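You operate a simulated robot arm through the tools that you are given. There is no shell and no other tool.

You run a simulated robot arm. Do the job below in one go: nothing can be reset, and whatever is moved stays where it is left.

Task
Put things in order on the snack worktop. At the end: the green camera card stands where the white paste tube stood; the teal open can (marked "SODA") stands on top of the grey medium carton (marked "GRIPS"); the white paste tube stands where the teal open can stood; the green white-band wide plug stands on top of the yellow brake block (marked "SOFT"); whatever was shut is shut again. Leave all else as you found it, and nothing knocked over.

It is judged by the outcome, as a careful person would: the job done as asked, and still so three seconds after it is handed in. It fails if anything else is knocked over, pushed out of place, dropped, spilled or broken.

Robot
A 7-joint arm with a two-finger parallel gripper, fixed in place. Base frame: the origin is at the foot of the arm, x ahead of it, y to its left, z up. Readings come in m, degrees, newtons and seconds.
With the tool pointing down near the work surface it reaches from about 0.22 to 0.58 m from the base axis. Its first joint turns from -66.0 to 66.0 degrees. Payload 2.5 kg.
The TCP is the grasp point between the finger pads, 0.023 m short of the fingertips. In the tool frame z runs along the fingers and y along their closing line. Largest opening 0.094 m; finger width 0.038, thickness 0.01; the body of the gripper, 0.054 by 0.096 m, starts 0.039 m behind the TCP.
Orientation is told as [roll, pitch, yaw] about the base's x, y, z axes, in that order, counted from this pose: with the fingers straight down and closing along the base's y, the tool's x points along the base's -x, its y along +y and its z along -z.

Tools
- The arm moves only by the tool servo_tool. Its argument "motion" is text: rows parted by semicolons, each of 7 numbers parted by spaces: the shift along the tool's x, y, z in cm, then the turn, a rotation vector about the tool's x, y, z in degrees, then the closure in counts, from 0 (fully open) to 255 (shut). In form: tx ty tz wx wy wz hand; .... A call has 1 to 20 rows; each row is the pose to reach, as a shift and turn from the pose commanded when the call began, along the tool's axes at that moment. Each row takes 0.2 s and may step no farther than 0.05 m and 8.6 degrees from the row before; otherwise, or with a gripper value out of range, the whole call is refused. Where a pose cannot be reached the arm comes as near as it can. A force on the tool above 40 N (or 10 N above the force at the start of the call, whichever is more), or a blocked arm, ends the call early, and 0.2 s more pass. Each finger travels about 0.108 m/s and halts on what it meets, pressing with about 45 N; the grip force reading is that of the motor and also rises with nothing between the fingers. The clock runs only during rows and for 0.2 s after the last one: add rows that repeat a pose to give the fingers time. The reply holds the time, the measured pose of the TCP, the force on the tool along the base axes, the opening and the grip force, in the units named above and with some noise, with the torque about the TCP (base axes, N m) and any sound that the robot's microphone picked up, and new pictures: "show" is both (left out), scene, wrist or none.
- Cameras (640 x 400 px; columns grow to the right, rows downward): "scene" is fixed at [0.128, -0.4194, 0.5327]; the picture's right is [0.73, -0.68, 0.00], its down [-0.46, -0.49, -0.74] and it looks along [0.51, 0.54, -0.67] (base axes); focal length 332 px, centre (320, 200). "wrist" rides on the gripper at [0.086, 0.016, -0.075] in the tool frame; the picture's right is [-0.18, 0.98, 0.00], its down [-0.58, -0.11, -0.81] and it looks along [-0.79, -0.15, 0.59] (tool axes); focal length 243 px, centre (320, 200). There is no depth. A picture from a camera that has moved, and an enlarged one, comes with that camera's place and axes in the base frame and with its lens.
- enlarge(camera, box): a new picture of the part [left, top, right, bottom] of that camera's present view, enlarged. The clock stands still meanwhile.
- sign_off(): hands the job in; it is judged then, once.

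Places have to be worked out from the pictures, the camera data and where the tool is seen. Open the gripper and draw the arm clear of the work before you hand the job in, unless the task says otherwise.

The tools are called after "Emit:" as name(argument=value, ...) on one line, values as JSON. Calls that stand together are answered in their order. servo_tool: Moves the arm, as the interface text tells. Its arguments: {"type":"object","properties":{"motion":{"type":"string"},"show":{"type":"string","enum":["both","scene","wrist","none"]}},"required":["motion"]} The other tools are called the same way: enlarge (camera, box) takes an enlarged picture of a part of a camera's view; sign_off () hands the job in.

At the start:

```text
time_s: 0.0
tool_pos: [0.3532, -0.2446, 0.3336]
orientation: [0.1, 0.1, -0.1]
contact_force: [-0.6, 0.6, -0.4]
torque: [-0.01, -0.01, -0.01]
finger_gap: 0.0938
gripper_force: 0.1
```

scene: 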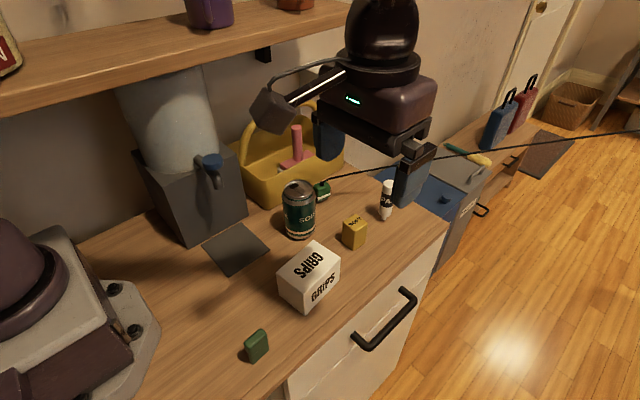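
wrist: 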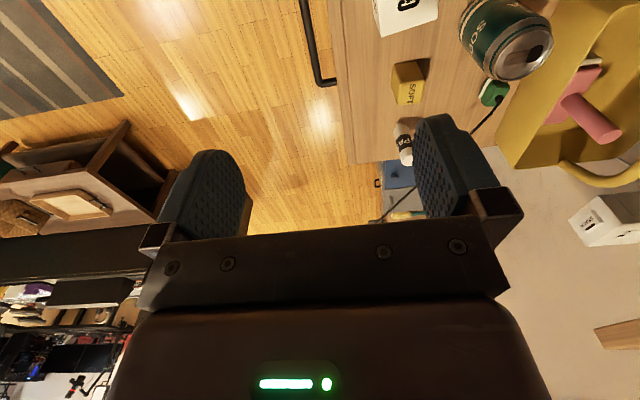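

I'll take closer looks at the work area before moving. The objects seen are the can, the carton, the yellow block, the tube, the plug by the yellow caddy with its cord, and the green camera card at the front.

Emit:
enlarge(camera="scene", box=[230, 150, 430, 275])

Emit:
enlarge(camera="scene", box=[200, 250, 400, 375])

Emit:
enlarge(camera="wrist", box=[340, 0, 640, 188])

```text
3.20 times, centred on (330, 212) of scene
camera zoom: at [0.128, -0.4194, 0.5327], right [0.73, -0.68, 0.0], down [-0.46, -0.49, -0.74], along [0.51, 0.54, -0.67], focal length 1062 px, centre (288, 160)
```

zoom: 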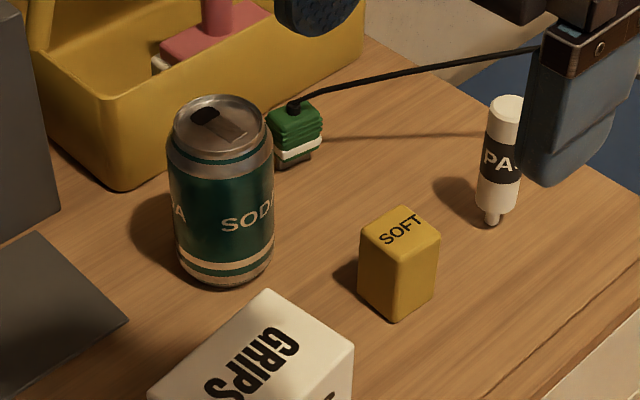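

```text
3.20 times, centred on (300, 312) of scene
camera zoom: at [0.128, -0.4194, 0.5327], right [0.73, -0.68, 0.0], down [-0.46, -0.49, -0.74], along [0.51, 0.54, -0.67], focal length 1062 px, centre (384, -160)
```

zoom: 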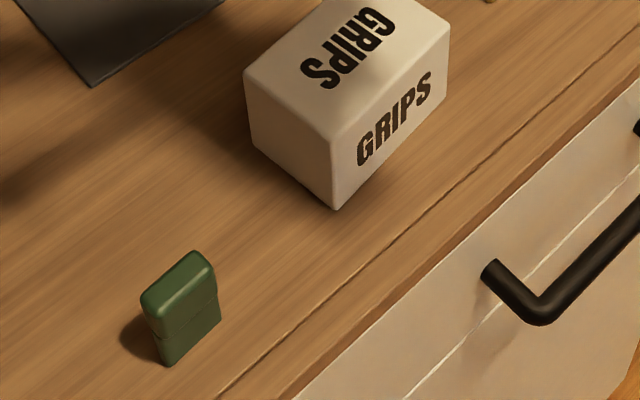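

```text
2.13 times, centred on (490, 94) of wrist
camera zoom: at [0.268, -0.2274, 0.4084], right [0.18, 0.98, 0.0], down [0.58, -0.11, 0.81], along [0.79, -0.15, -0.59], focal length 516 px, centre (-42, 426)
```

zoom: 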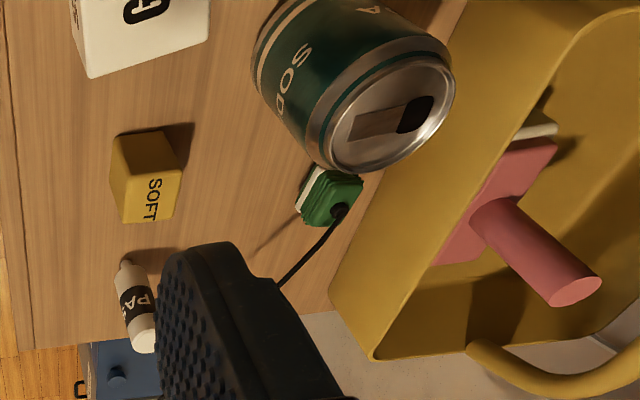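

The table seems to lie near z≈-0.02, with the tube far out near (0.61, -0.12). I'll draw the arm back and toward the middle at a safe height to get a second view of the objects.

Emit:
servo_tool(motion="2 3.2 0 0 0 0 0; 4 6.4 0 0 0 0 0; 6 9.6 0 0 0 0 0; 8 12.8 0 0 0 0 0; 10 16 0 0 0 0 0; 10 16 0 0 0 0 0", show="both")

```text
time_s: 1.4
tool_pos: [0.2518, -0.083, 0.3335]
orientation: [0.0, 0.0, -0.1]
contact_force: [-0.4, -0.6, 0.2]
torque: [0.0, 0.01, -0.06]
finger_gap: 0.0938
gripper_force: 0.0
camera wrist: at [0.1668, -0.066, 0.408], right [0.19, 0.98, 0.0], down [0.58, -0.11, 0.81], along [0.79, -0.15, -0.59], focal length 243 px, centre (320, 200)
```

scene: 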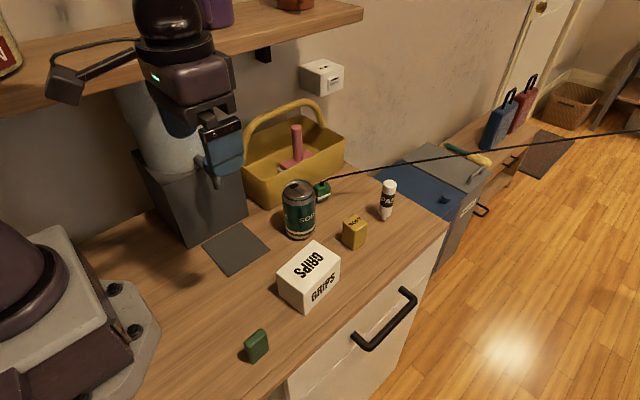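
wrist: 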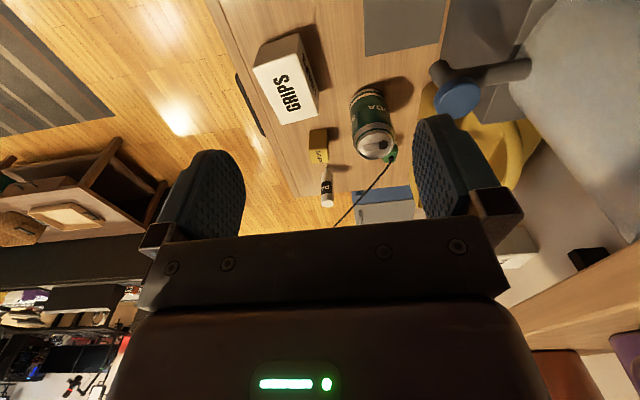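

The hand is clear now. I'll enlarge both views to measure each object.

Emit:
enlarge(camera="scene", box=[270, 165, 430, 265])

Emit:
enlarge(camera="scene", box=[230, 230, 390, 330])

Emit:
enlarge(camera="wrist", box=[230, 20, 470, 230])

Emit:
enlarge(camera="scene", box=[200, 300, 360, 400])

```text
4.00 times, centred on (350, 215) of scene
camera zoom: at [0.128, -0.4193, 0.5327], right [0.73, -0.68, 0.0], down [-0.46, -0.49, -0.74], along [0.51, 0.54, -0.67], focal length 1327 px, centre (200, 140)
```

zoom: 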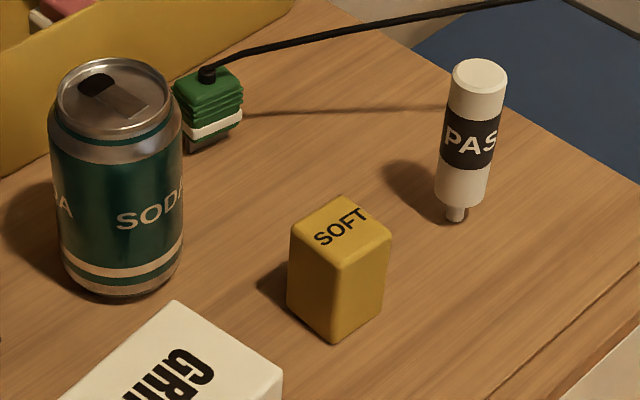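

```text
4.00 times, centred on (310, 280) of scene
camera zoom: at [0.128, -0.4193, 0.5327], right [0.73, -0.68, 0.0], down [-0.46, -0.49, -0.74], along [0.51, 0.54, -0.67], focal length 1327 px, centre (360, -120)
```

zoom: 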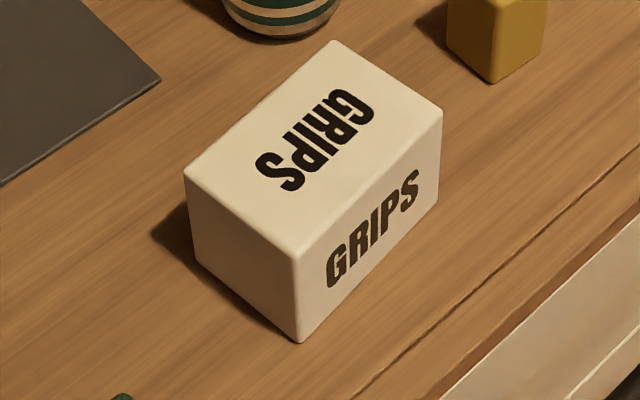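

```text
1.90 times, centred on (350, 125) of wrist
camera zoom: at [0.1668, -0.066, 0.408], right [0.19, 0.98, 0.0], down [0.58, -0.11, 0.81], along [0.79, -0.15, -0.59], focal length 462 px, centre (263, 343)
```

zoom: 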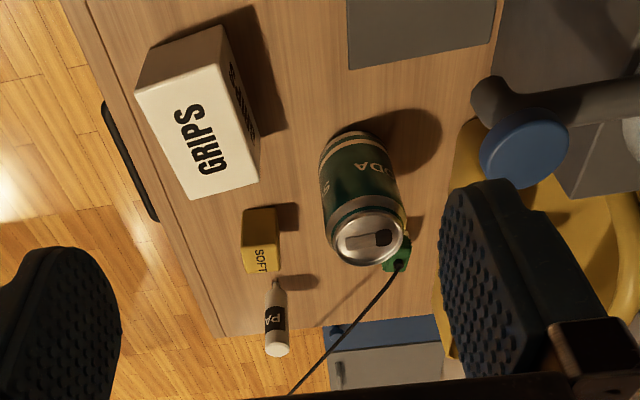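

```text
4.00 times, centred on (280, 350) of scene
camera zoom: at [0.128, -0.4193, 0.5327], right [0.73, -0.68, 0.0], down [-0.46, -0.49, -0.74], along [0.51, 0.54, -0.67], focal length 1327 px, centre (480, -400)
```

zoom: 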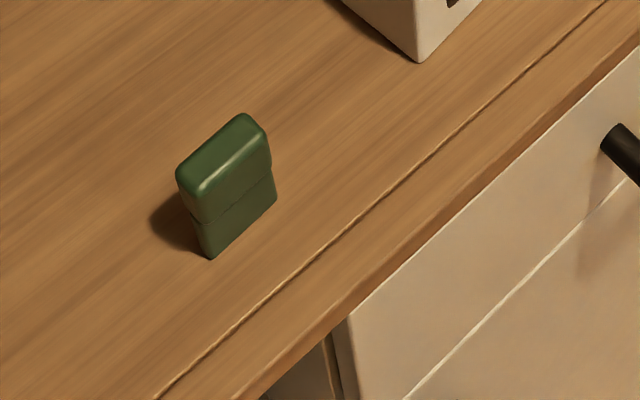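

Estimates so far: table z≈-0.015. Can (0.444, -0.017), top at about 0.105. Carton centre (0.357, -0.145), top at about 0.06. Block (0.507, -0.122). Tube (0.605, -0.125). Card (0.215, -0.177). The grinder knob sits near (0.30, 0.03, 0.215). I'll go above the can at a safe height, turning the hand so the camera stays clear of the knob.

Emit:
servo_tool(motion="-4 0 0 0 0 -6 0; -8 0 0 0 0 -12 0; -12 0 0 0 0 -18 0; -16 0 0 0 0 -24 0; -19.2 0 0 0 0 -30 0; -19.2 3.3 0 0 0 -30 0; -19.2 6.6 0 0 0 -30 0; -19.2 6.6 4.5 0 0 -30 0; -19.2 6.6 9 0 0 -30 0; -19.2 6.6 12 0 0 -30 0; -19.2 6.6 12 0 0 -30 0", show="both")

```text
time_s: 3.8
tool_pos: [0.4454, -0.0188, 0.2127]
orientation: [0.0, 0.0, 29.8]
contact_force: [-0.2, -0.7, 0.0]
torque: [-0.01, -0.01, 0.0]
finger_gap: 0.0939
gripper_force: 0.1
camera wrist: at [0.3644, -0.0467, 0.2874], right [-0.33, 0.94, 0.0], down [0.56, 0.2, 0.81], along [0.76, 0.27, -0.59], focal length 243 px, centre (320, 200)
```

scene: 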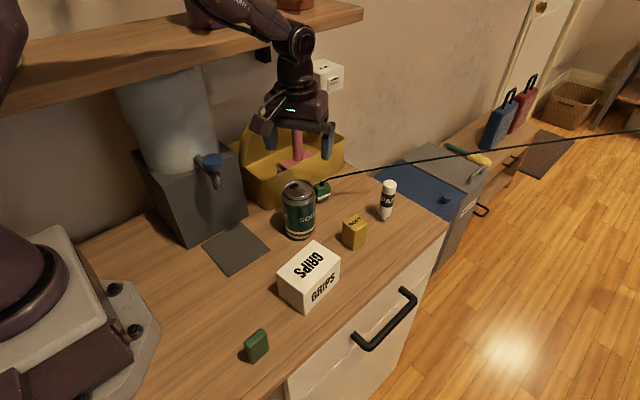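
wrist: 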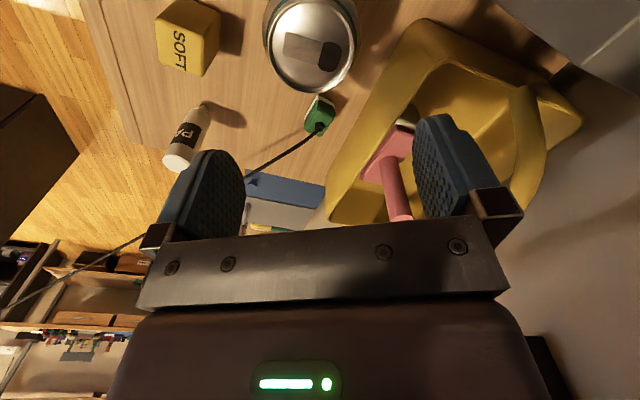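

The hand is above the can. I'll enlarge the wrist view to fix the can's top centre and the plug, tube and block positions.

Emit:
enlarge(camera="wrist", box=[140, 0, 380, 150])

Emit:
enlarge(camera="scene", box=[230, 80, 390, 250])

```text
2.67 times, centred on (260, 75) of wrist
camera zoom: at [0.3644, -0.0467, 0.2874], right [-0.33, 0.94, 0.0], down [0.56, 0.2, 0.81], along [0.76, 0.27, -0.59], focal length 647 px, centre (480, 533)
```

zoom: 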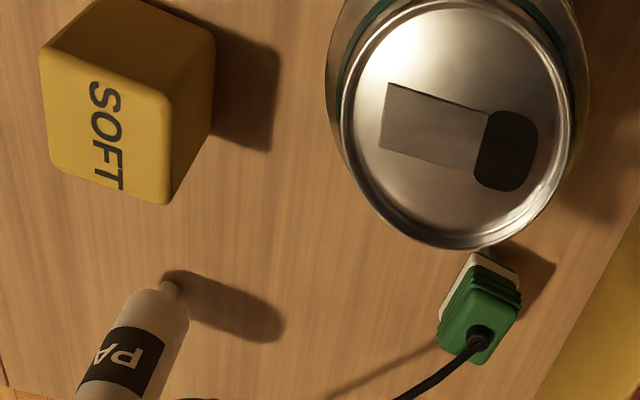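

```text
2.35 times, centred on (310, 165) of scene
camera zoom: at [0.128, -0.4194, 0.5327], right [0.73, -0.68, 0.0], down [-0.46, -0.49, -0.74], along [0.51, 0.54, -0.67], focal length 781 px, centre (344, 282)
```

zoom: 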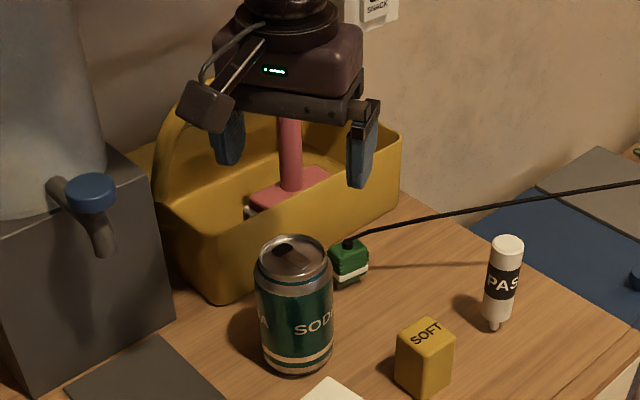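

Cross-checking the two views puts the table at about z=0. That gives the can axis near (0.434, -0.028) with its top at about 0.113, carton top at about 0.073 and block top at about 0.056. I'll shift over the can axis, come down to just above its rim and check.

Emit:
servo_tool(motion="1.45 -0.25 0 0 0 0 0; 1.45 -0.25 3 0 0 0 0; 1.45 -0.25 5.5 0 0 0 0; 1.45 -0.25 5.5 0 0 0 0", show="both")

Emit:
enlarge(camera="scene", box=[230, 100, 390, 250])

Emit:
enlarge(camera="wrist", box=[160, 0, 520, 225])

```text
time_s: 4.8
tool_pos: [0.4353, -0.0277, 0.1581]
orientation: [0.0, 0.0, 29.9]
contact_force: [-0.8, 0.6, 0.1]
torque: [-0.03, -0.02, 0.02]
finger_gap: 0.094
gripper_force: 0.2
camera wrist: at [0.3529, -0.056, 0.2327], right [-0.33, 0.94, 0.0], down [0.56, 0.2, 0.81], along [0.76, 0.27, -0.59], focal length 243 px, centre (320, 200)
```

scene: 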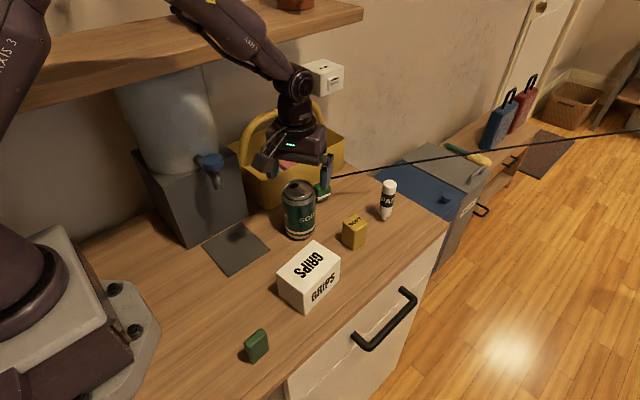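
wrist: 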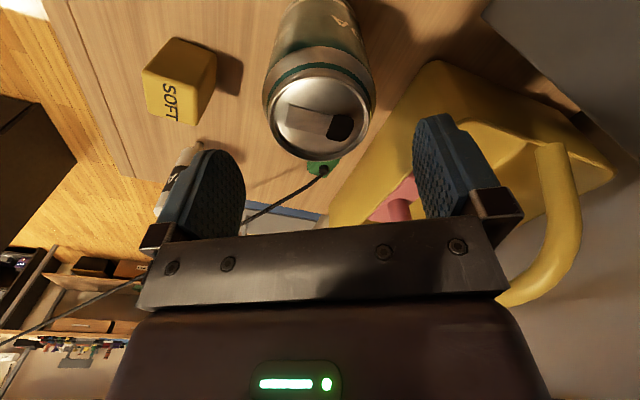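

```text
2.67 times, centred on (310, 175) of scene
camera zoom: at [0.128, -0.4194, 0.5327], right [0.73, -0.68, 0.0], down [-0.46, -0.49, -0.74], along [0.51, 0.54, -0.67], focal length 885 px, centre (347, 267)
```

zoom: 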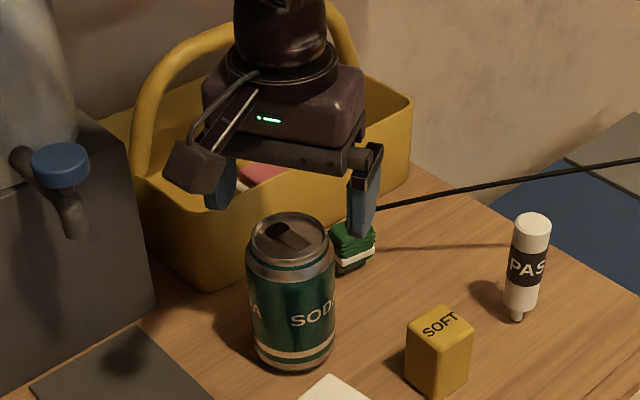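

```text
1.78 times, centred on (340, 112) of wrist
camera zoom: at [0.3529, -0.056, 0.2327], right [-0.33, 0.94, 0.0], down [0.56, 0.2, 0.81], along [0.76, 0.27, -0.59], focal length 431 px, centre (284, 356)
```

zoom: 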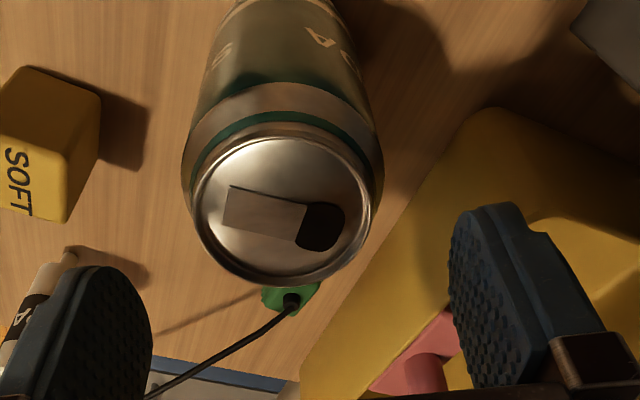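

The latest view puts the can axis at (0.4295, -0.0297) with its top at about 0.114. I'll shift 6 mm, come down so the pads straddle the upper body with the palm clear of the lid, and close on it.

Emit:
servo_tool(motion="0.6 0.1 0 0 0 0 0; 0.6 0.1 2.5 0 0 0 0; 0.6 0.1 5 0 0 0 0; 0.6 0.1 7.2 0 0 0 0; 0.6 0.1 7.2 0 0 0 0", show="both")

```text
time_s: 6.0
tool_pos: [0.4279, -0.0297, 0.0868]
orientation: [0.1, 0.0, 30.0]
contact_force: [0.7, 0.7, 0.5]
torque: [0.0, 0.0, 0.04]
finger_gap: 0.094
gripper_force: 0.1
camera wrist: at [0.3471, -0.0589, 0.1612], right [-0.33, 0.94, 0.0], down [0.56, 0.2, 0.81], along [0.76, 0.27, -0.59], focal length 243 px, centre (320, 200)
```

scene: 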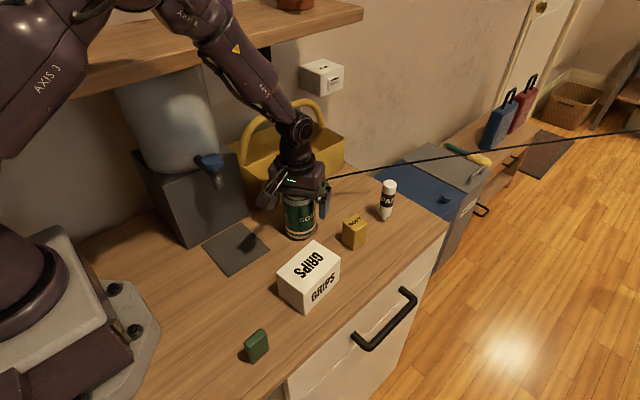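
wrist: 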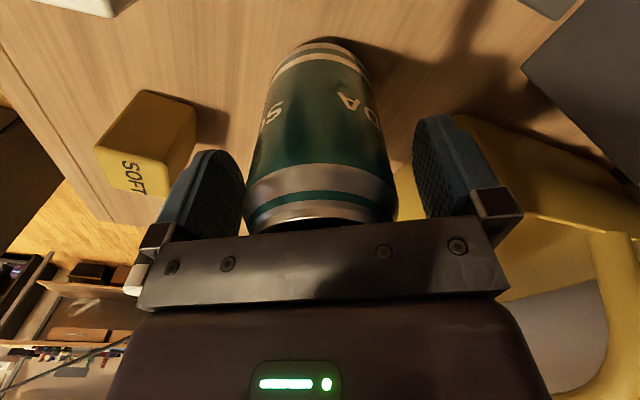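

The can is between the fingers, slightly toward the tool's -y finger. I'll shift 3 mm that way and close gradually, watching the gap and force.

Emit:
servo_tool(motion="0 -0.3 0 0 0 0 0; 0 -0.3 0 0 0 0 30; 0 -0.3 0 0 0 0 50; 0 -0.3 0 0 0 0 65; 0 -0.3 0 0 0 0 80; 0 -0.3 0 0 0 0 100; 0 -0.3 0 0 0 0 100", show="both")

```text
time_s: 7.6
tool_pos: [0.4297, -0.0338, 0.0858]
orientation: [0.0, 0.0, 30.0]
contact_force: [-0.3, -0.8, -0.4]
torque: [0.0, -0.03, 0.02]
finger_gap: 0.0638
gripper_force: 45.5
camera wrist: at [0.3484, -0.0612, 0.1615], right [-0.33, 0.94, 0.0], down [0.56, 0.2, 0.81], along [0.76, 0.27, -0.59], focal length 243 px, centre (320, 200)
```

scene: 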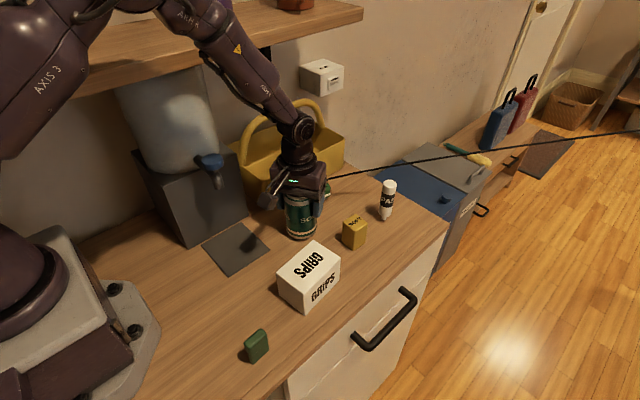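
wrist: 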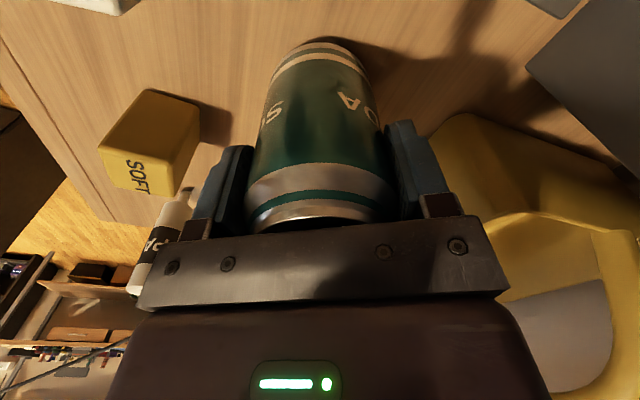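

The can is gripped at 64 mm. I'll lift it straight up slowly to clear the carton and look.

Emit:
servo_tool(motion="0 -0.3 -0.5 0 0 0 100; 0 -0.3 -2 0 0 0 100; 0 -0.3 -4 0 0 0 100; 0 -0.3 -6 0 0 0 100; 0 -0.3 -8 0 0 0 100; 0 -0.3 -10 0 0 0 100; 0 -0.3 -12 0 0 0 100; 0 -0.3 -13 0 0 0 100; 0 -0.3 -13 0 0 0 100", show="both")

```text
time_s: 9.6
tool_pos: [0.4318, -0.0364, 0.2177]
orientation: [0.0, 0.0, 30.0]
contact_force: [0.0, -0.1, 0.2]
torque: [-0.01, 0.0, -0.02]
finger_gap: 0.064
gripper_force: 45.0
camera wrist: at [0.3499, -0.0636, 0.2918], right [-0.33, 0.94, 0.0], down [0.56, 0.2, 0.81], along [0.76, 0.27, -0.59], focal length 243 px, centre (320, 200)
```

scene: 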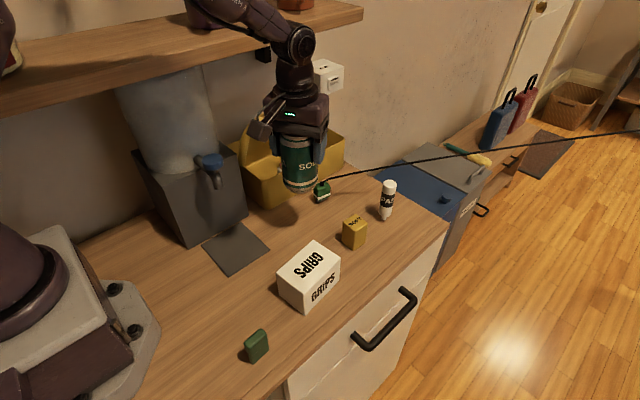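
wrist: 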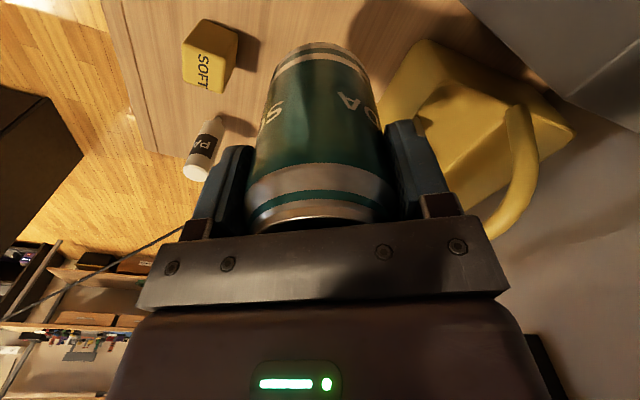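

The can is held upright and clear. I'll carry it level toward the carton centre at (0.351, -0.153), staying high, and check alignment in both views.

Emit:
servo_tool(motion="1 -0.5 0 0 0 0 100; 3 -1.5 0 0 0 0 100; 5 -2.5 0 0 0 0 100; 7 -3.5 0 0 0 0 100; 9 -4.5 0 0 0 0 100; 11 -5.5 0 0 0 0 100; 12.3 -6 0 0 0 0 100; 12.8 -6.3 0 0 0 0 100; 12.8 -6.3 0 0 0 0 100", show="both")

Emit:
enlarge(camera="scene", box=[230, 150, 390, 320])

Emit:
enlarge(camera="wrist", box=[160, 0, 480, 230])

```text
time_s: 11.6
tool_pos: [0.3523, -0.1542, 0.2168]
orientation: [-0.1, 0.1, 29.9]
contact_force: [-0.4, 0.2, -0.4]
torque: [-0.01, 0.03, 0.0]
finger_gap: 0.0639
gripper_force: 45.0
camera wrist: at [0.2704, -0.1819, 0.2912], right [-0.33, 0.94, 0.0], down [0.56, 0.2, 0.81], along [0.76, 0.27, -0.59], focal length 243 px, centre (320, 200)
```

scene: 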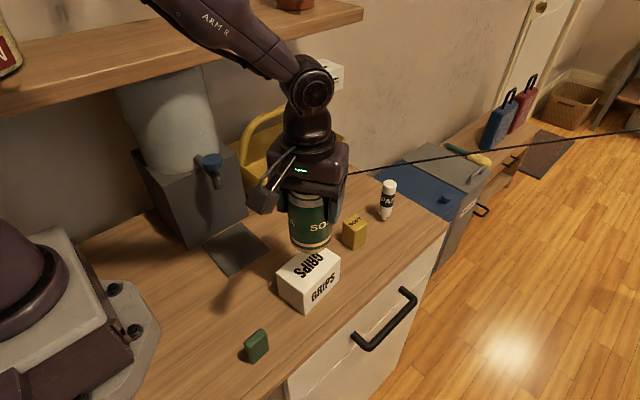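
wrist: 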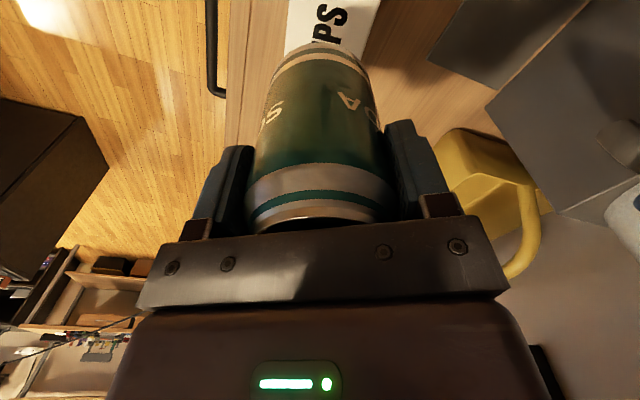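

```text
2.35 times, centred on (310, 235) of scene
camera zoom: at [0.128, -0.4194, 0.5327], right [0.73, -0.68, 0.0], down [-0.46, -0.49, -0.74], along [0.51, 0.54, -0.67], focal length 781 px, centre (344, 118)
```

zoom: 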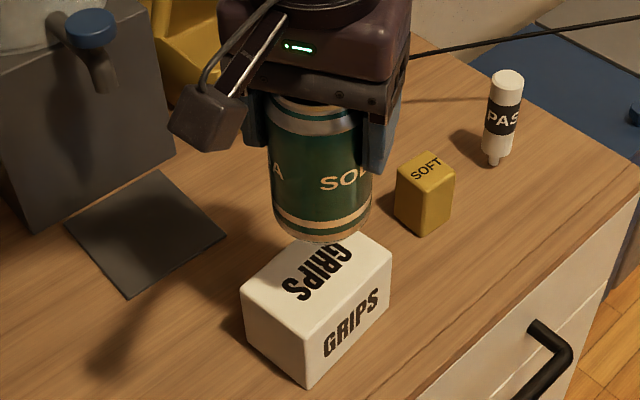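

```text
1.74 times, centred on (320, 115) of wrist
camera zoom: at [0.2704, -0.1819, 0.2912], right [-0.33, 0.94, 0.0], down [0.56, 0.2, 0.81], along [0.76, 0.27, -0.59], focal length 422 px, centre (320, 348)
```

zoom: 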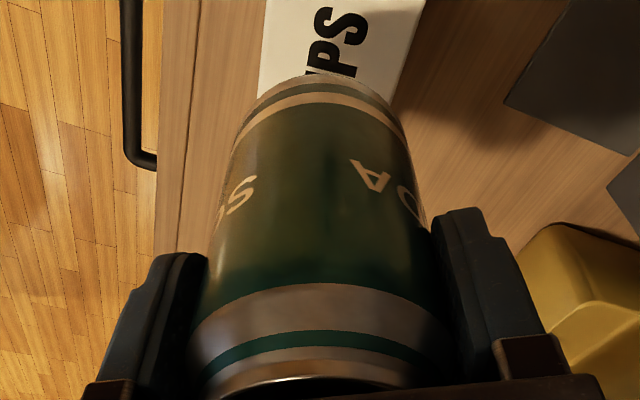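

In the views the can axis is about at the TCP. The carton's centre line is roughly 2–3 mm further to +y. I'll shift 3 mm and lower to about 8 mm above the carton top.

Emit:
servo_tool(motion="0.05 0.3 0 0 0 0 100; 0.05 0.3 1.5 0 0 0 100; 0.05 0.3 3 0 0 0 100; 0.05 0.3 4.3 0 0 0 100; 0.05 0.3 5 0 0 0 100; 0.05 0.3 5 0 0 0 100", show="both")

Emit:
enlarge(camera="scene", box=[250, 200, 370, 320])

Emit:
enlarge(camera="wrist", box=[220, 0, 420, 130])

```text
time_s: 13.0
tool_pos: [0.3497, -0.1516, 0.1662]
orientation: [0.0, 0.0, 30.0]
contact_force: [-0.2, 0.2, 0.3]
torque: [0.0, 0.0, 0.02]
finger_gap: 0.064
gripper_force: 44.9
camera wrist: at [0.2684, -0.1798, 0.2414], right [-0.33, 0.94, 0.0], down [0.56, 0.2, 0.81], along [0.76, 0.27, -0.59], focal length 243 px, centre (320, 200)
```

scene: 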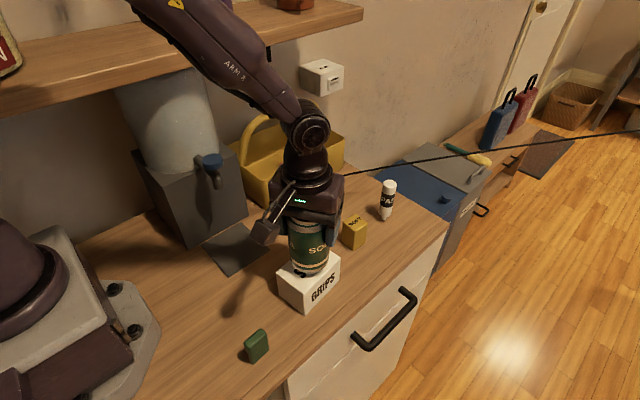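
wrist: 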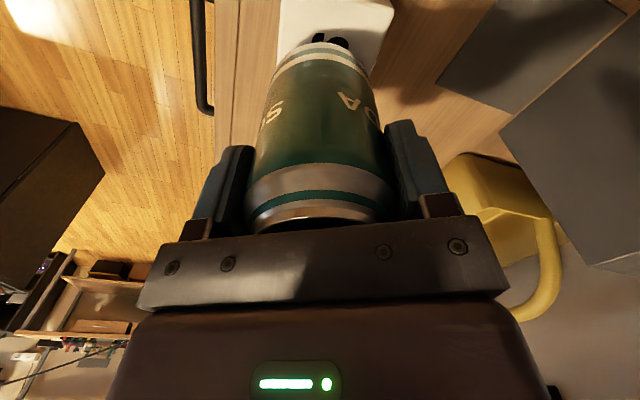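

```text
3.33 times, centred on (310, 260) of scene
camera zoom: at [0.128, -0.4194, 0.5327], right [0.73, -0.68, 0.0], down [-0.46, -0.49, -0.74], along [0.51, 0.54, -0.67], focal length 1106 px, centre (353, 0)
```

zoom: 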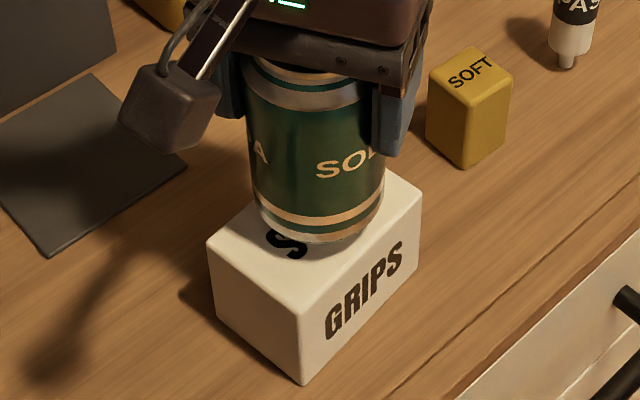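

```text
3.08 times, centred on (320, 65) of wrist
camera zoom: at [0.2684, -0.1798, 0.2414], right [-0.33, 0.94, 0.0], down [0.56, 0.2, 0.81], along [0.76, 0.27, -0.59], focal length 746 px, centre (320, 615)
```

zoom: 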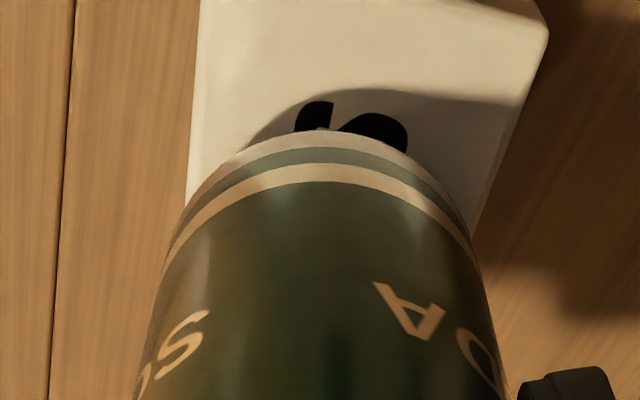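

The can bottom lines up over the carton's top centre in both views, about 8 mm above. I'll lower in small steps and watch for contact.

Emit:
servo_tool(motion="0 0 0.3 0 0 0 100; 0 0 0.5 0 0 0 100; 0 0 0.5 0 0 0 100", show="none")

```text
time_s: 13.8
tool_pos: [0.3487, -0.1513, 0.1616]
orientation: [0.0, 0.0, 29.9]
contact_force: [-0.2, -0.1, 0.0]
torque: [0.0, -0.01, -0.02]
finger_gap: 0.0638
gripper_force: 44.6
```

No contact yet at z 0.1616, so I'll continue in 1 mm steps.

Emit:
servo_tool(motion="0 0 0.1 0 0 0 100; 0 0 0.2 0 0 0 100; 0 0 0.2 0 0 0 100", show="none")

```text
time_s: 14.6
tool_pos: [0.35, -0.1517, 0.1602]
orientation: [0.0, 0.0, 30.0]
contact_force: [-0.2, 0.5, -0.5]
torque: [-0.01, 0.01, 0.0]
finger_gap: 0.0638
gripper_force: 44.7
```

Still free at z 0.160, so I'll lower a bit more.

Emit:
servo_tool(motion="0 0 0.1 0 0 0 100; 0 0 0.2 0 0 0 100; 0 0 0.2 0 0 0 100", show="none")

Emit:
enlarge(camera="scene", box=[260, 220, 360, 320])

```text
time_s: 15.4
tool_pos: [0.3497, -0.1512, 0.1571]
orientation: [0.1, 0.0, 29.8]
contact_force: [0.1, -0.2, 0.1]
torque: [0.02, 0.0, 0.0]
finger_gap: 0.0639
gripper_force: 45.3
```

```text
4.00 times, centred on (310, 270) of scene
camera zoom: at [0.128, -0.4194, 0.5327], right [0.73, -0.68, 0.0], down [-0.46, -0.49, -0.74], along [0.51, 0.54, -0.67], focal length 1327 px, centre (360, -80)
```

zoom: 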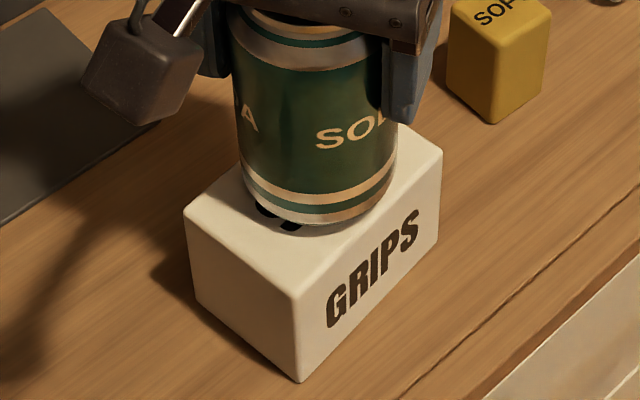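

The can is nearly on the carton and not yet loaded. I'll continue in 1 mm steps.

Emit:
servo_tool(motion="0 0 0.1 0 0 0 100; 0 0 0.1 0 0 0 100", show="none")

Emit:
servo_tool(motion="0 0 0.1 0 0 0 100; 0 0 0.1 0 0 0 100", show="none")

Emit:
servo_tool(motion="0 0 0.1 0 0 0 100; 0 0 0.1 0 0 0 100", show="none")

```text
time_s: 16.0
tool_pos: [0.3491, -0.1513, 0.1572]
orientation: [-0.1, 0.0, 30.0]
contact_force: [0.0, 0.6, 2.7]
torque: [0.04, -0.03, 0.02]
finger_gap: 0.0637
gripper_force: 45.0
```

```text
time_s: 16.6
tool_pos: [0.3506, -0.1517, 0.155]
orientation: [0.0, -0.1, 30.0]
contact_force: [-3.2, 1.5, 18.4]
torque: [0.21, 0.34, 0.03]
finger_gap: 0.0638
gripper_force: 45.6
```

```text
time_s: 17.2
tool_pos: [0.3508, -0.1515, 0.1564]
orientation: [-0.2, -0.1, 29.9]
contact_force: [-3.5, 0.9, 34.1]
torque: [0.19, 0.32, 0.0]
finger_gap: 0.0642
gripper_force: 45.5
```

The can is seated and pressing at 34 N. I'll back off 2 mm to relieve the load, then open slowly.

Emit:
servo_tool(motion="0 0 -0.1 0 0 0 100; 0 0 -0.2 0 0 0 100; 0 0 -0.2 0 0 0 100", show="none")

```text
time_s: 18.0
tool_pos: [0.349, -0.151, 0.1555]
orientation: [0.1, 0.1, 29.9]
contact_force: [4.7, -1.6, 7.0]
torque: [-0.1, -0.41, 0.01]
finger_gap: 0.0642
gripper_force: 45.1
```

Emit:
servo_tool(motion="0 0 0 0 0 0 85; 0 0 0 0 0 0 75; 0 0 0 0 0 0 60; 0 0 0 0 0 0 40; 0 0 0 0 0 0 20; 0 0 0 0 0 0 0; 0 0 0 0 0 0 0", show="both")

Emit:
enlarge(camera="scene", box=[260, 200, 360, 320])

```text
time_s: 19.6
tool_pos: [0.3491, -0.1521, 0.1576]
orientation: [-0.1, 0.0, 29.9]
contact_force: [-0.3, 0.0, 0.0]
torque: [0.01, 0.05, -0.01]
finger_gap: 0.094
gripper_force: 0.0
camera wrist: at [0.2681, -0.18, 0.2314], right [-0.33, 0.94, 0.0], down [0.56, 0.2, 0.81], along [0.76, 0.27, -0.59], focal length 243 px, centre (320, 200)
```

scene: 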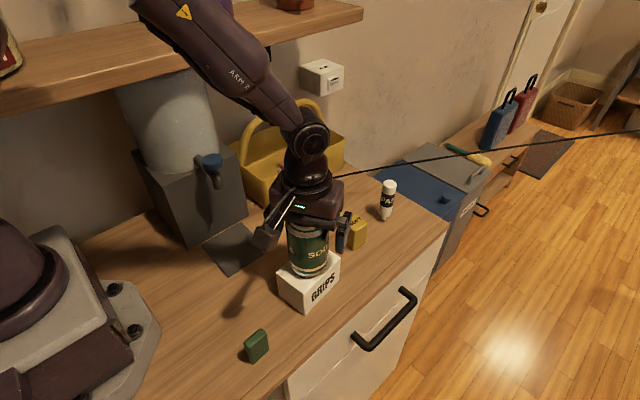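
wrist: 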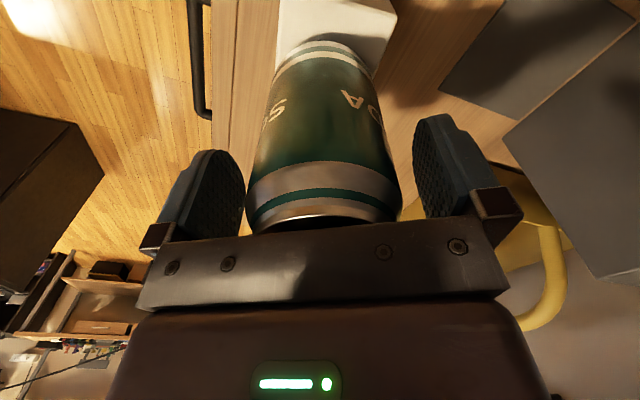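

```text
3.33 times, centred on (310, 260) of scene
camera zoom: at [0.128, -0.4194, 0.5327], right [0.73, -0.68, 0.0], down [-0.46, -0.49, -0.74], along [0.51, 0.54, -0.67], focal length 1106 px, centre (353, 0)
```

zoom: 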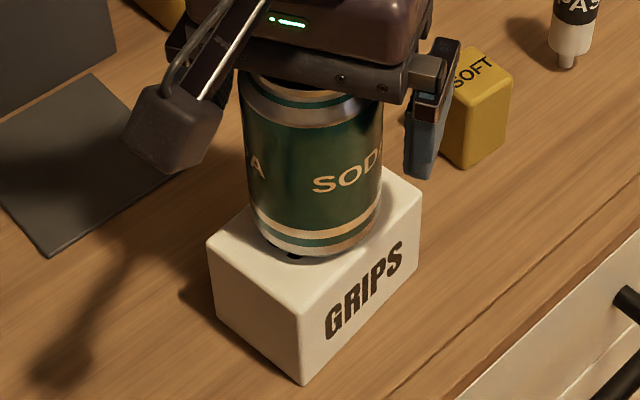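

The can stands upright on the carton, so I'll lift straight off it and turn the hand back to yaw 0 well above it.

Emit:
servo_tool(motion="0 0 -2 0 0 0 0; 0 0 -5 0 0 0 0; 0 0 -8.5 0 0 0 0; 0 0 -12 0 0 0 0; 0 0 -12 0 0 7.5 0; 0 0 -12 0 0 15 0; 0 0 -12 0 0 22.5 0; 0 0 -12 0 0 30 0; 0 0 -12 0 0 30 0", show="both")

```text
time_s: 21.6
tool_pos: [0.3501, -0.1519, 0.2761]
orientation: [0.0, -0.1, -0.2]
contact_force: [0.3, 0.2, 0.2]
torque: [-0.02, 0.0, -0.01]
finger_gap: 0.0941
gripper_force: 0.0
camera wrist: at [0.265, -0.1344, 0.3513], right [0.19, 0.98, 0.0], down [0.58, -0.11, 0.81], along [0.79, -0.15, -0.59], focal length 243 px, centre (320, 200)
```

scene: 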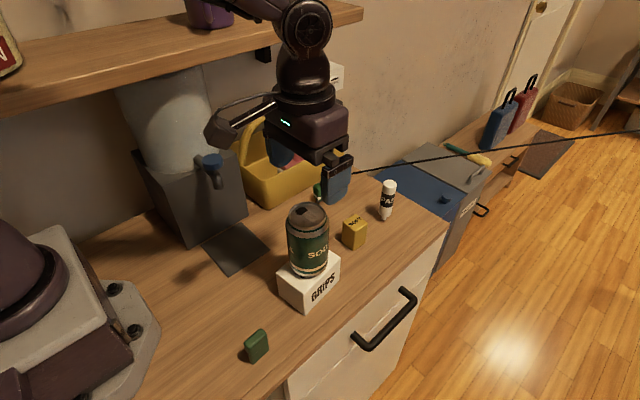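
wrist: 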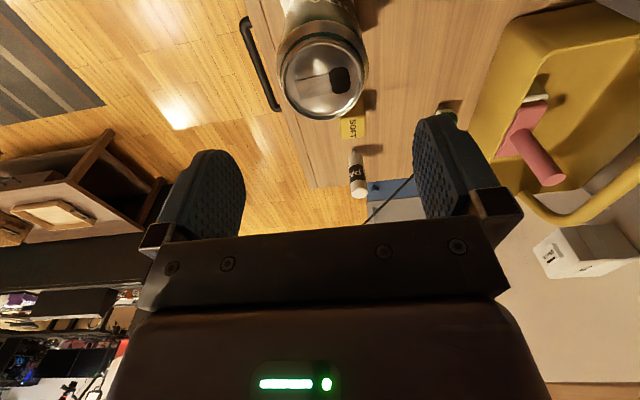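

The can looks stable on the carton. Next I'll move forward above the block toward the tube at a safe height, tilting the fingers about 20° outward to gain reach.

Emit:
servo_tool(motion="-3 0.5 0 0 0 0 0; -6 1 0 0 -5 0 0; -9 1.5 0 0 -10 0 0; -12 1.9 0 0 -15 0 0; -15 1.9 0 0 -20 0 0; -17 1.9 0 0 -20 0 50; -17 1.9 0 0 -20 0 100; -17 1.9 0 0 -20 0 100", show="both")

Emit:
enlarge(camera="wrist", box=[200, 0, 440, 200])

```text
time_s: 23.4
tool_pos: [0.5203, -0.134, 0.2759]
orientation: [0.0, -20.0, 0.0]
contact_force: [0.3, -0.7, -0.5]
torque: [-0.02, -0.03, 0.0]
finger_gap: 0.0573
gripper_force: 0.0
camera wrist: at [0.4154, -0.1158, 0.3179], right [0.17, 0.98, 0.06], down [0.27, -0.11, 0.96], along [0.95, -0.15, -0.28], focal length 243 px, centre (320, 200)
```

scene: 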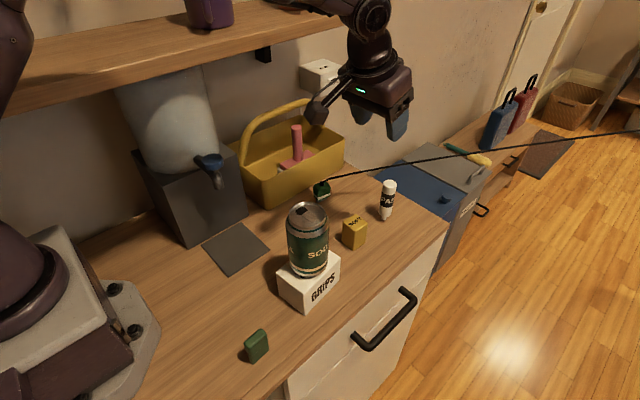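
wrist: 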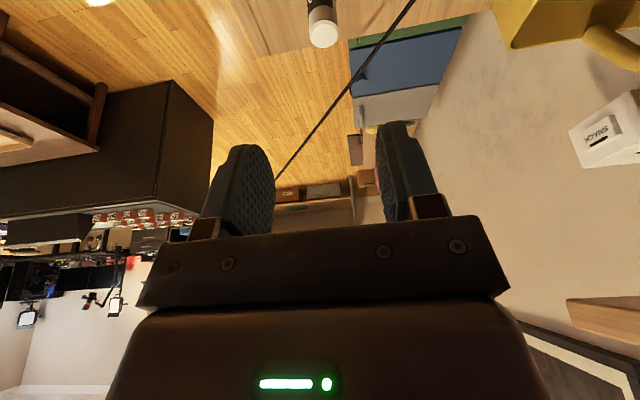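

```text
2.00 times, centred on (320, 100) of wrist
camera zoom: at [0.4154, -0.1158, 0.3179], right [0.17, 0.98, 0.06], down [0.27, -0.11, 0.96], along [0.95, -0.15, -0.28], focal length 485 px, centre (320, 400)
```

zoom: 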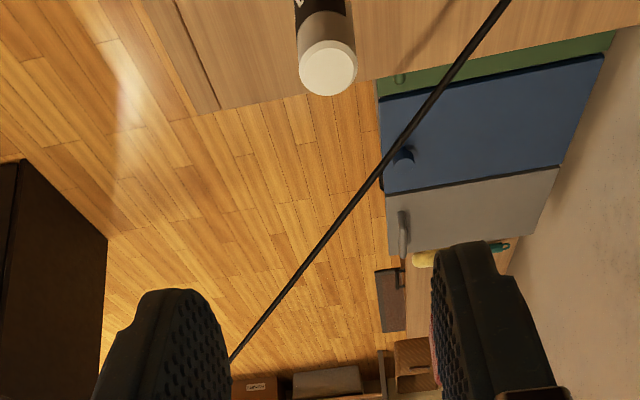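

The tube top triangulates to about (0.595, -0.130, 0.097). I'll move over it at z≈0.19, which also checks that the arm reaches that far.

Emit:
servo_tool(motion="-1 0.1 2.5 0 0 0 100; -2 0.2 5 0 0 0 100; -3 0.3 7.8 0 0 0 100; -4 0.3 10.6 0 0 0 100; -4 0.3 10.6 0 0 0 100", show="both")

Emit:
enlarge(camera="wrist", box=[200, 0, 440, 200])

Emit:
enlarge(camera="scene", box=[310, 90, 450, 250])

```text
time_s: 24.6
tool_pos: [0.5947, -0.1296, 0.1909]
orientation: [0.0, -20.0, 0.0]
contact_force: [-0.4, -0.8, 0.2]
torque: [-0.04, -0.01, 0.0]
finger_gap: 0.0572
gripper_force: 0.1
camera wrist: at [0.4892, -0.1125, 0.2313], right [0.17, 0.98, 0.06], down [0.27, -0.11, 0.96], along [0.95, -0.15, -0.29], focal length 243 px, centre (320, 200)
```

scene: 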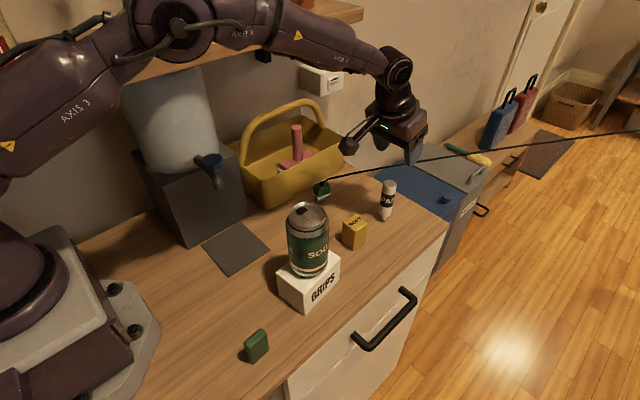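
wrist: 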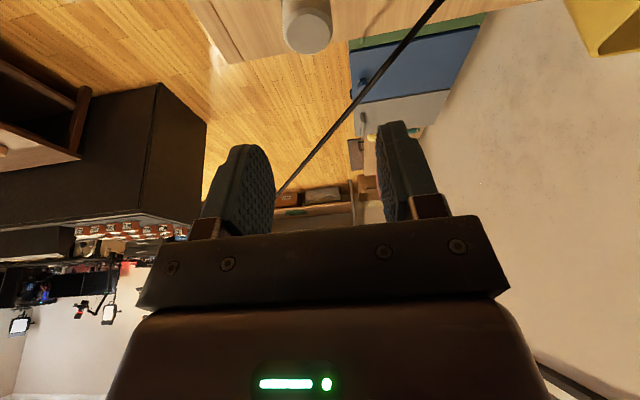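

```text
2.00 times, centred on (320, 100) of wrist
camera zoom: at [0.4892, -0.1125, 0.2313], right [0.17, 0.98, 0.06], down [0.27, -0.11, 0.96], along [0.95, -0.15, -0.29], focal length 485 px, centre (320, 400)
```

zoom: 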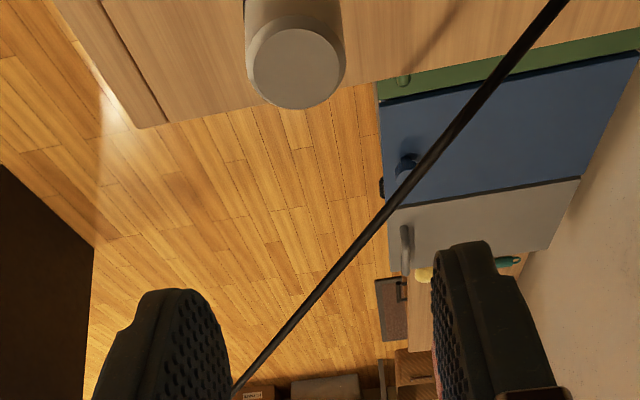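

```text
2.50 times, centred on (380, 170) of scene
camera zoom: at [0.128, -0.4194, 0.5327], right [0.73, -0.68, 0.0], down [-0.46, -0.49, -0.74], along [0.51, 0.54, -0.67], focal length 829 px, centre (170, 275)
```

zoom: 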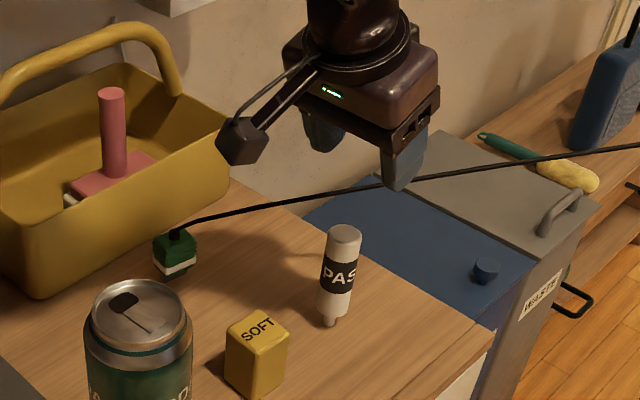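

The reach is fine. The tube axis reads about (0.595, -0.130) with its top at about 0.098. The fingers straddle it in y, so I'll descend vertically to grip mid-body at z≈0.066.

Emit:
servo_tool(motion="0.85 0 2.35 0 0 0 100; 1.7 0 4.7 0 0 0 100; 2.55 0 7.0 0 0 0 100; 3.4 0 9.35 0 0 0 100; 3.4 0 9.35 0 0 0 100", show="both")

Emit:
enlarge(camera="scene", box=[310, 110, 450, 270])

Emit:
enlarge(camera="wrist", box=[200, 0, 440, 240])

```text
time_s: 25.8
tool_pos: [0.5948, -0.1286, 0.0913]
orientation: [0.0, -19.9, 0.0]
contact_force: [1.1, 0.1, -0.2]
torque: [0.01, 0.02, -0.01]
finger_gap: 0.0572
gripper_force: 0.1
camera wrist: at [0.4885, -0.1122, 0.1315], right [0.17, 0.98, 0.06], down [0.27, -0.11, 0.96], along [0.95, -0.15, -0.28], focal length 243 px, centre (320, 200)
```

scene: 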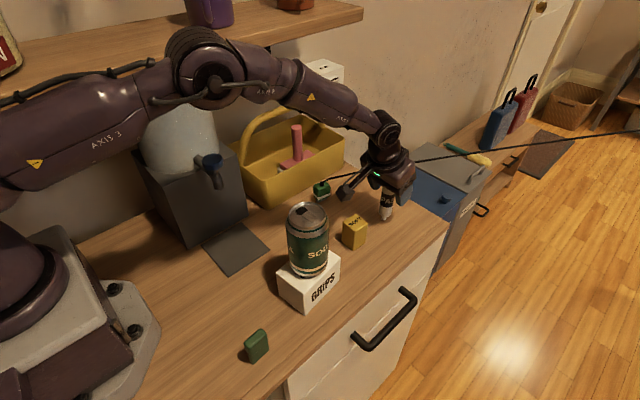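
wrist: 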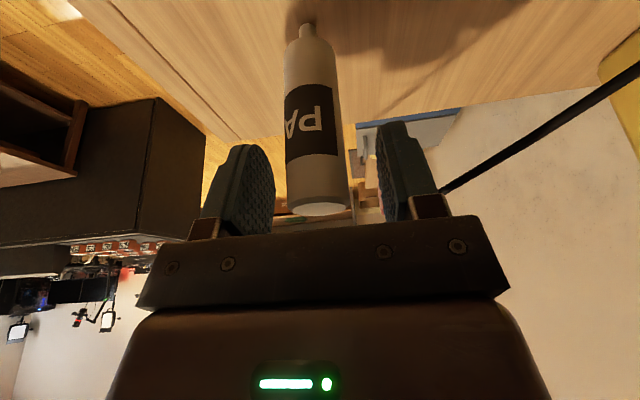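

```text
2.50 times, centred on (380, 190) of scene
camera zoom: at [0.128, -0.4194, 0.5327], right [0.73, -0.68, 0.0], down [-0.46, -0.49, -0.74], along [0.51, 0.54, -0.67], focal length 829 px, centre (170, 225)
```

zoom: 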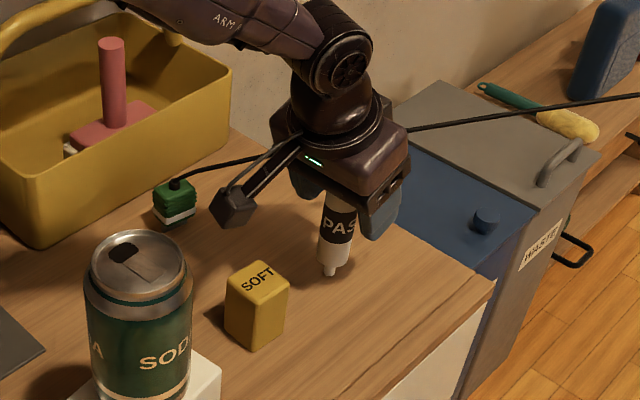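

```text
1.67 times, centred on (320, 120) of wrist
camera zoom: at [0.4885, -0.1122, 0.1315], right [0.17, 0.98, 0.06], down [0.27, -0.11, 0.96], along [0.95, -0.15, -0.28], focal length 404 px, centre (320, 333)
```

zoom: 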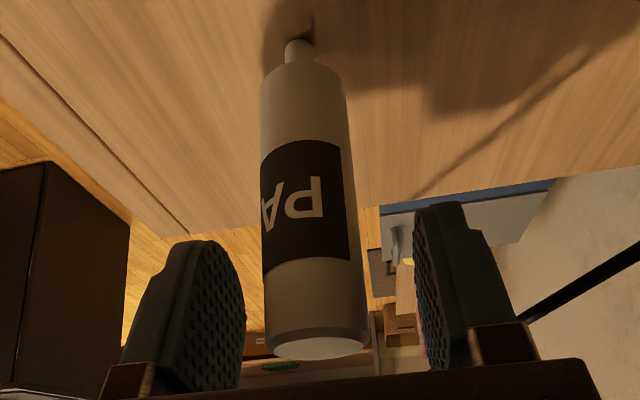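

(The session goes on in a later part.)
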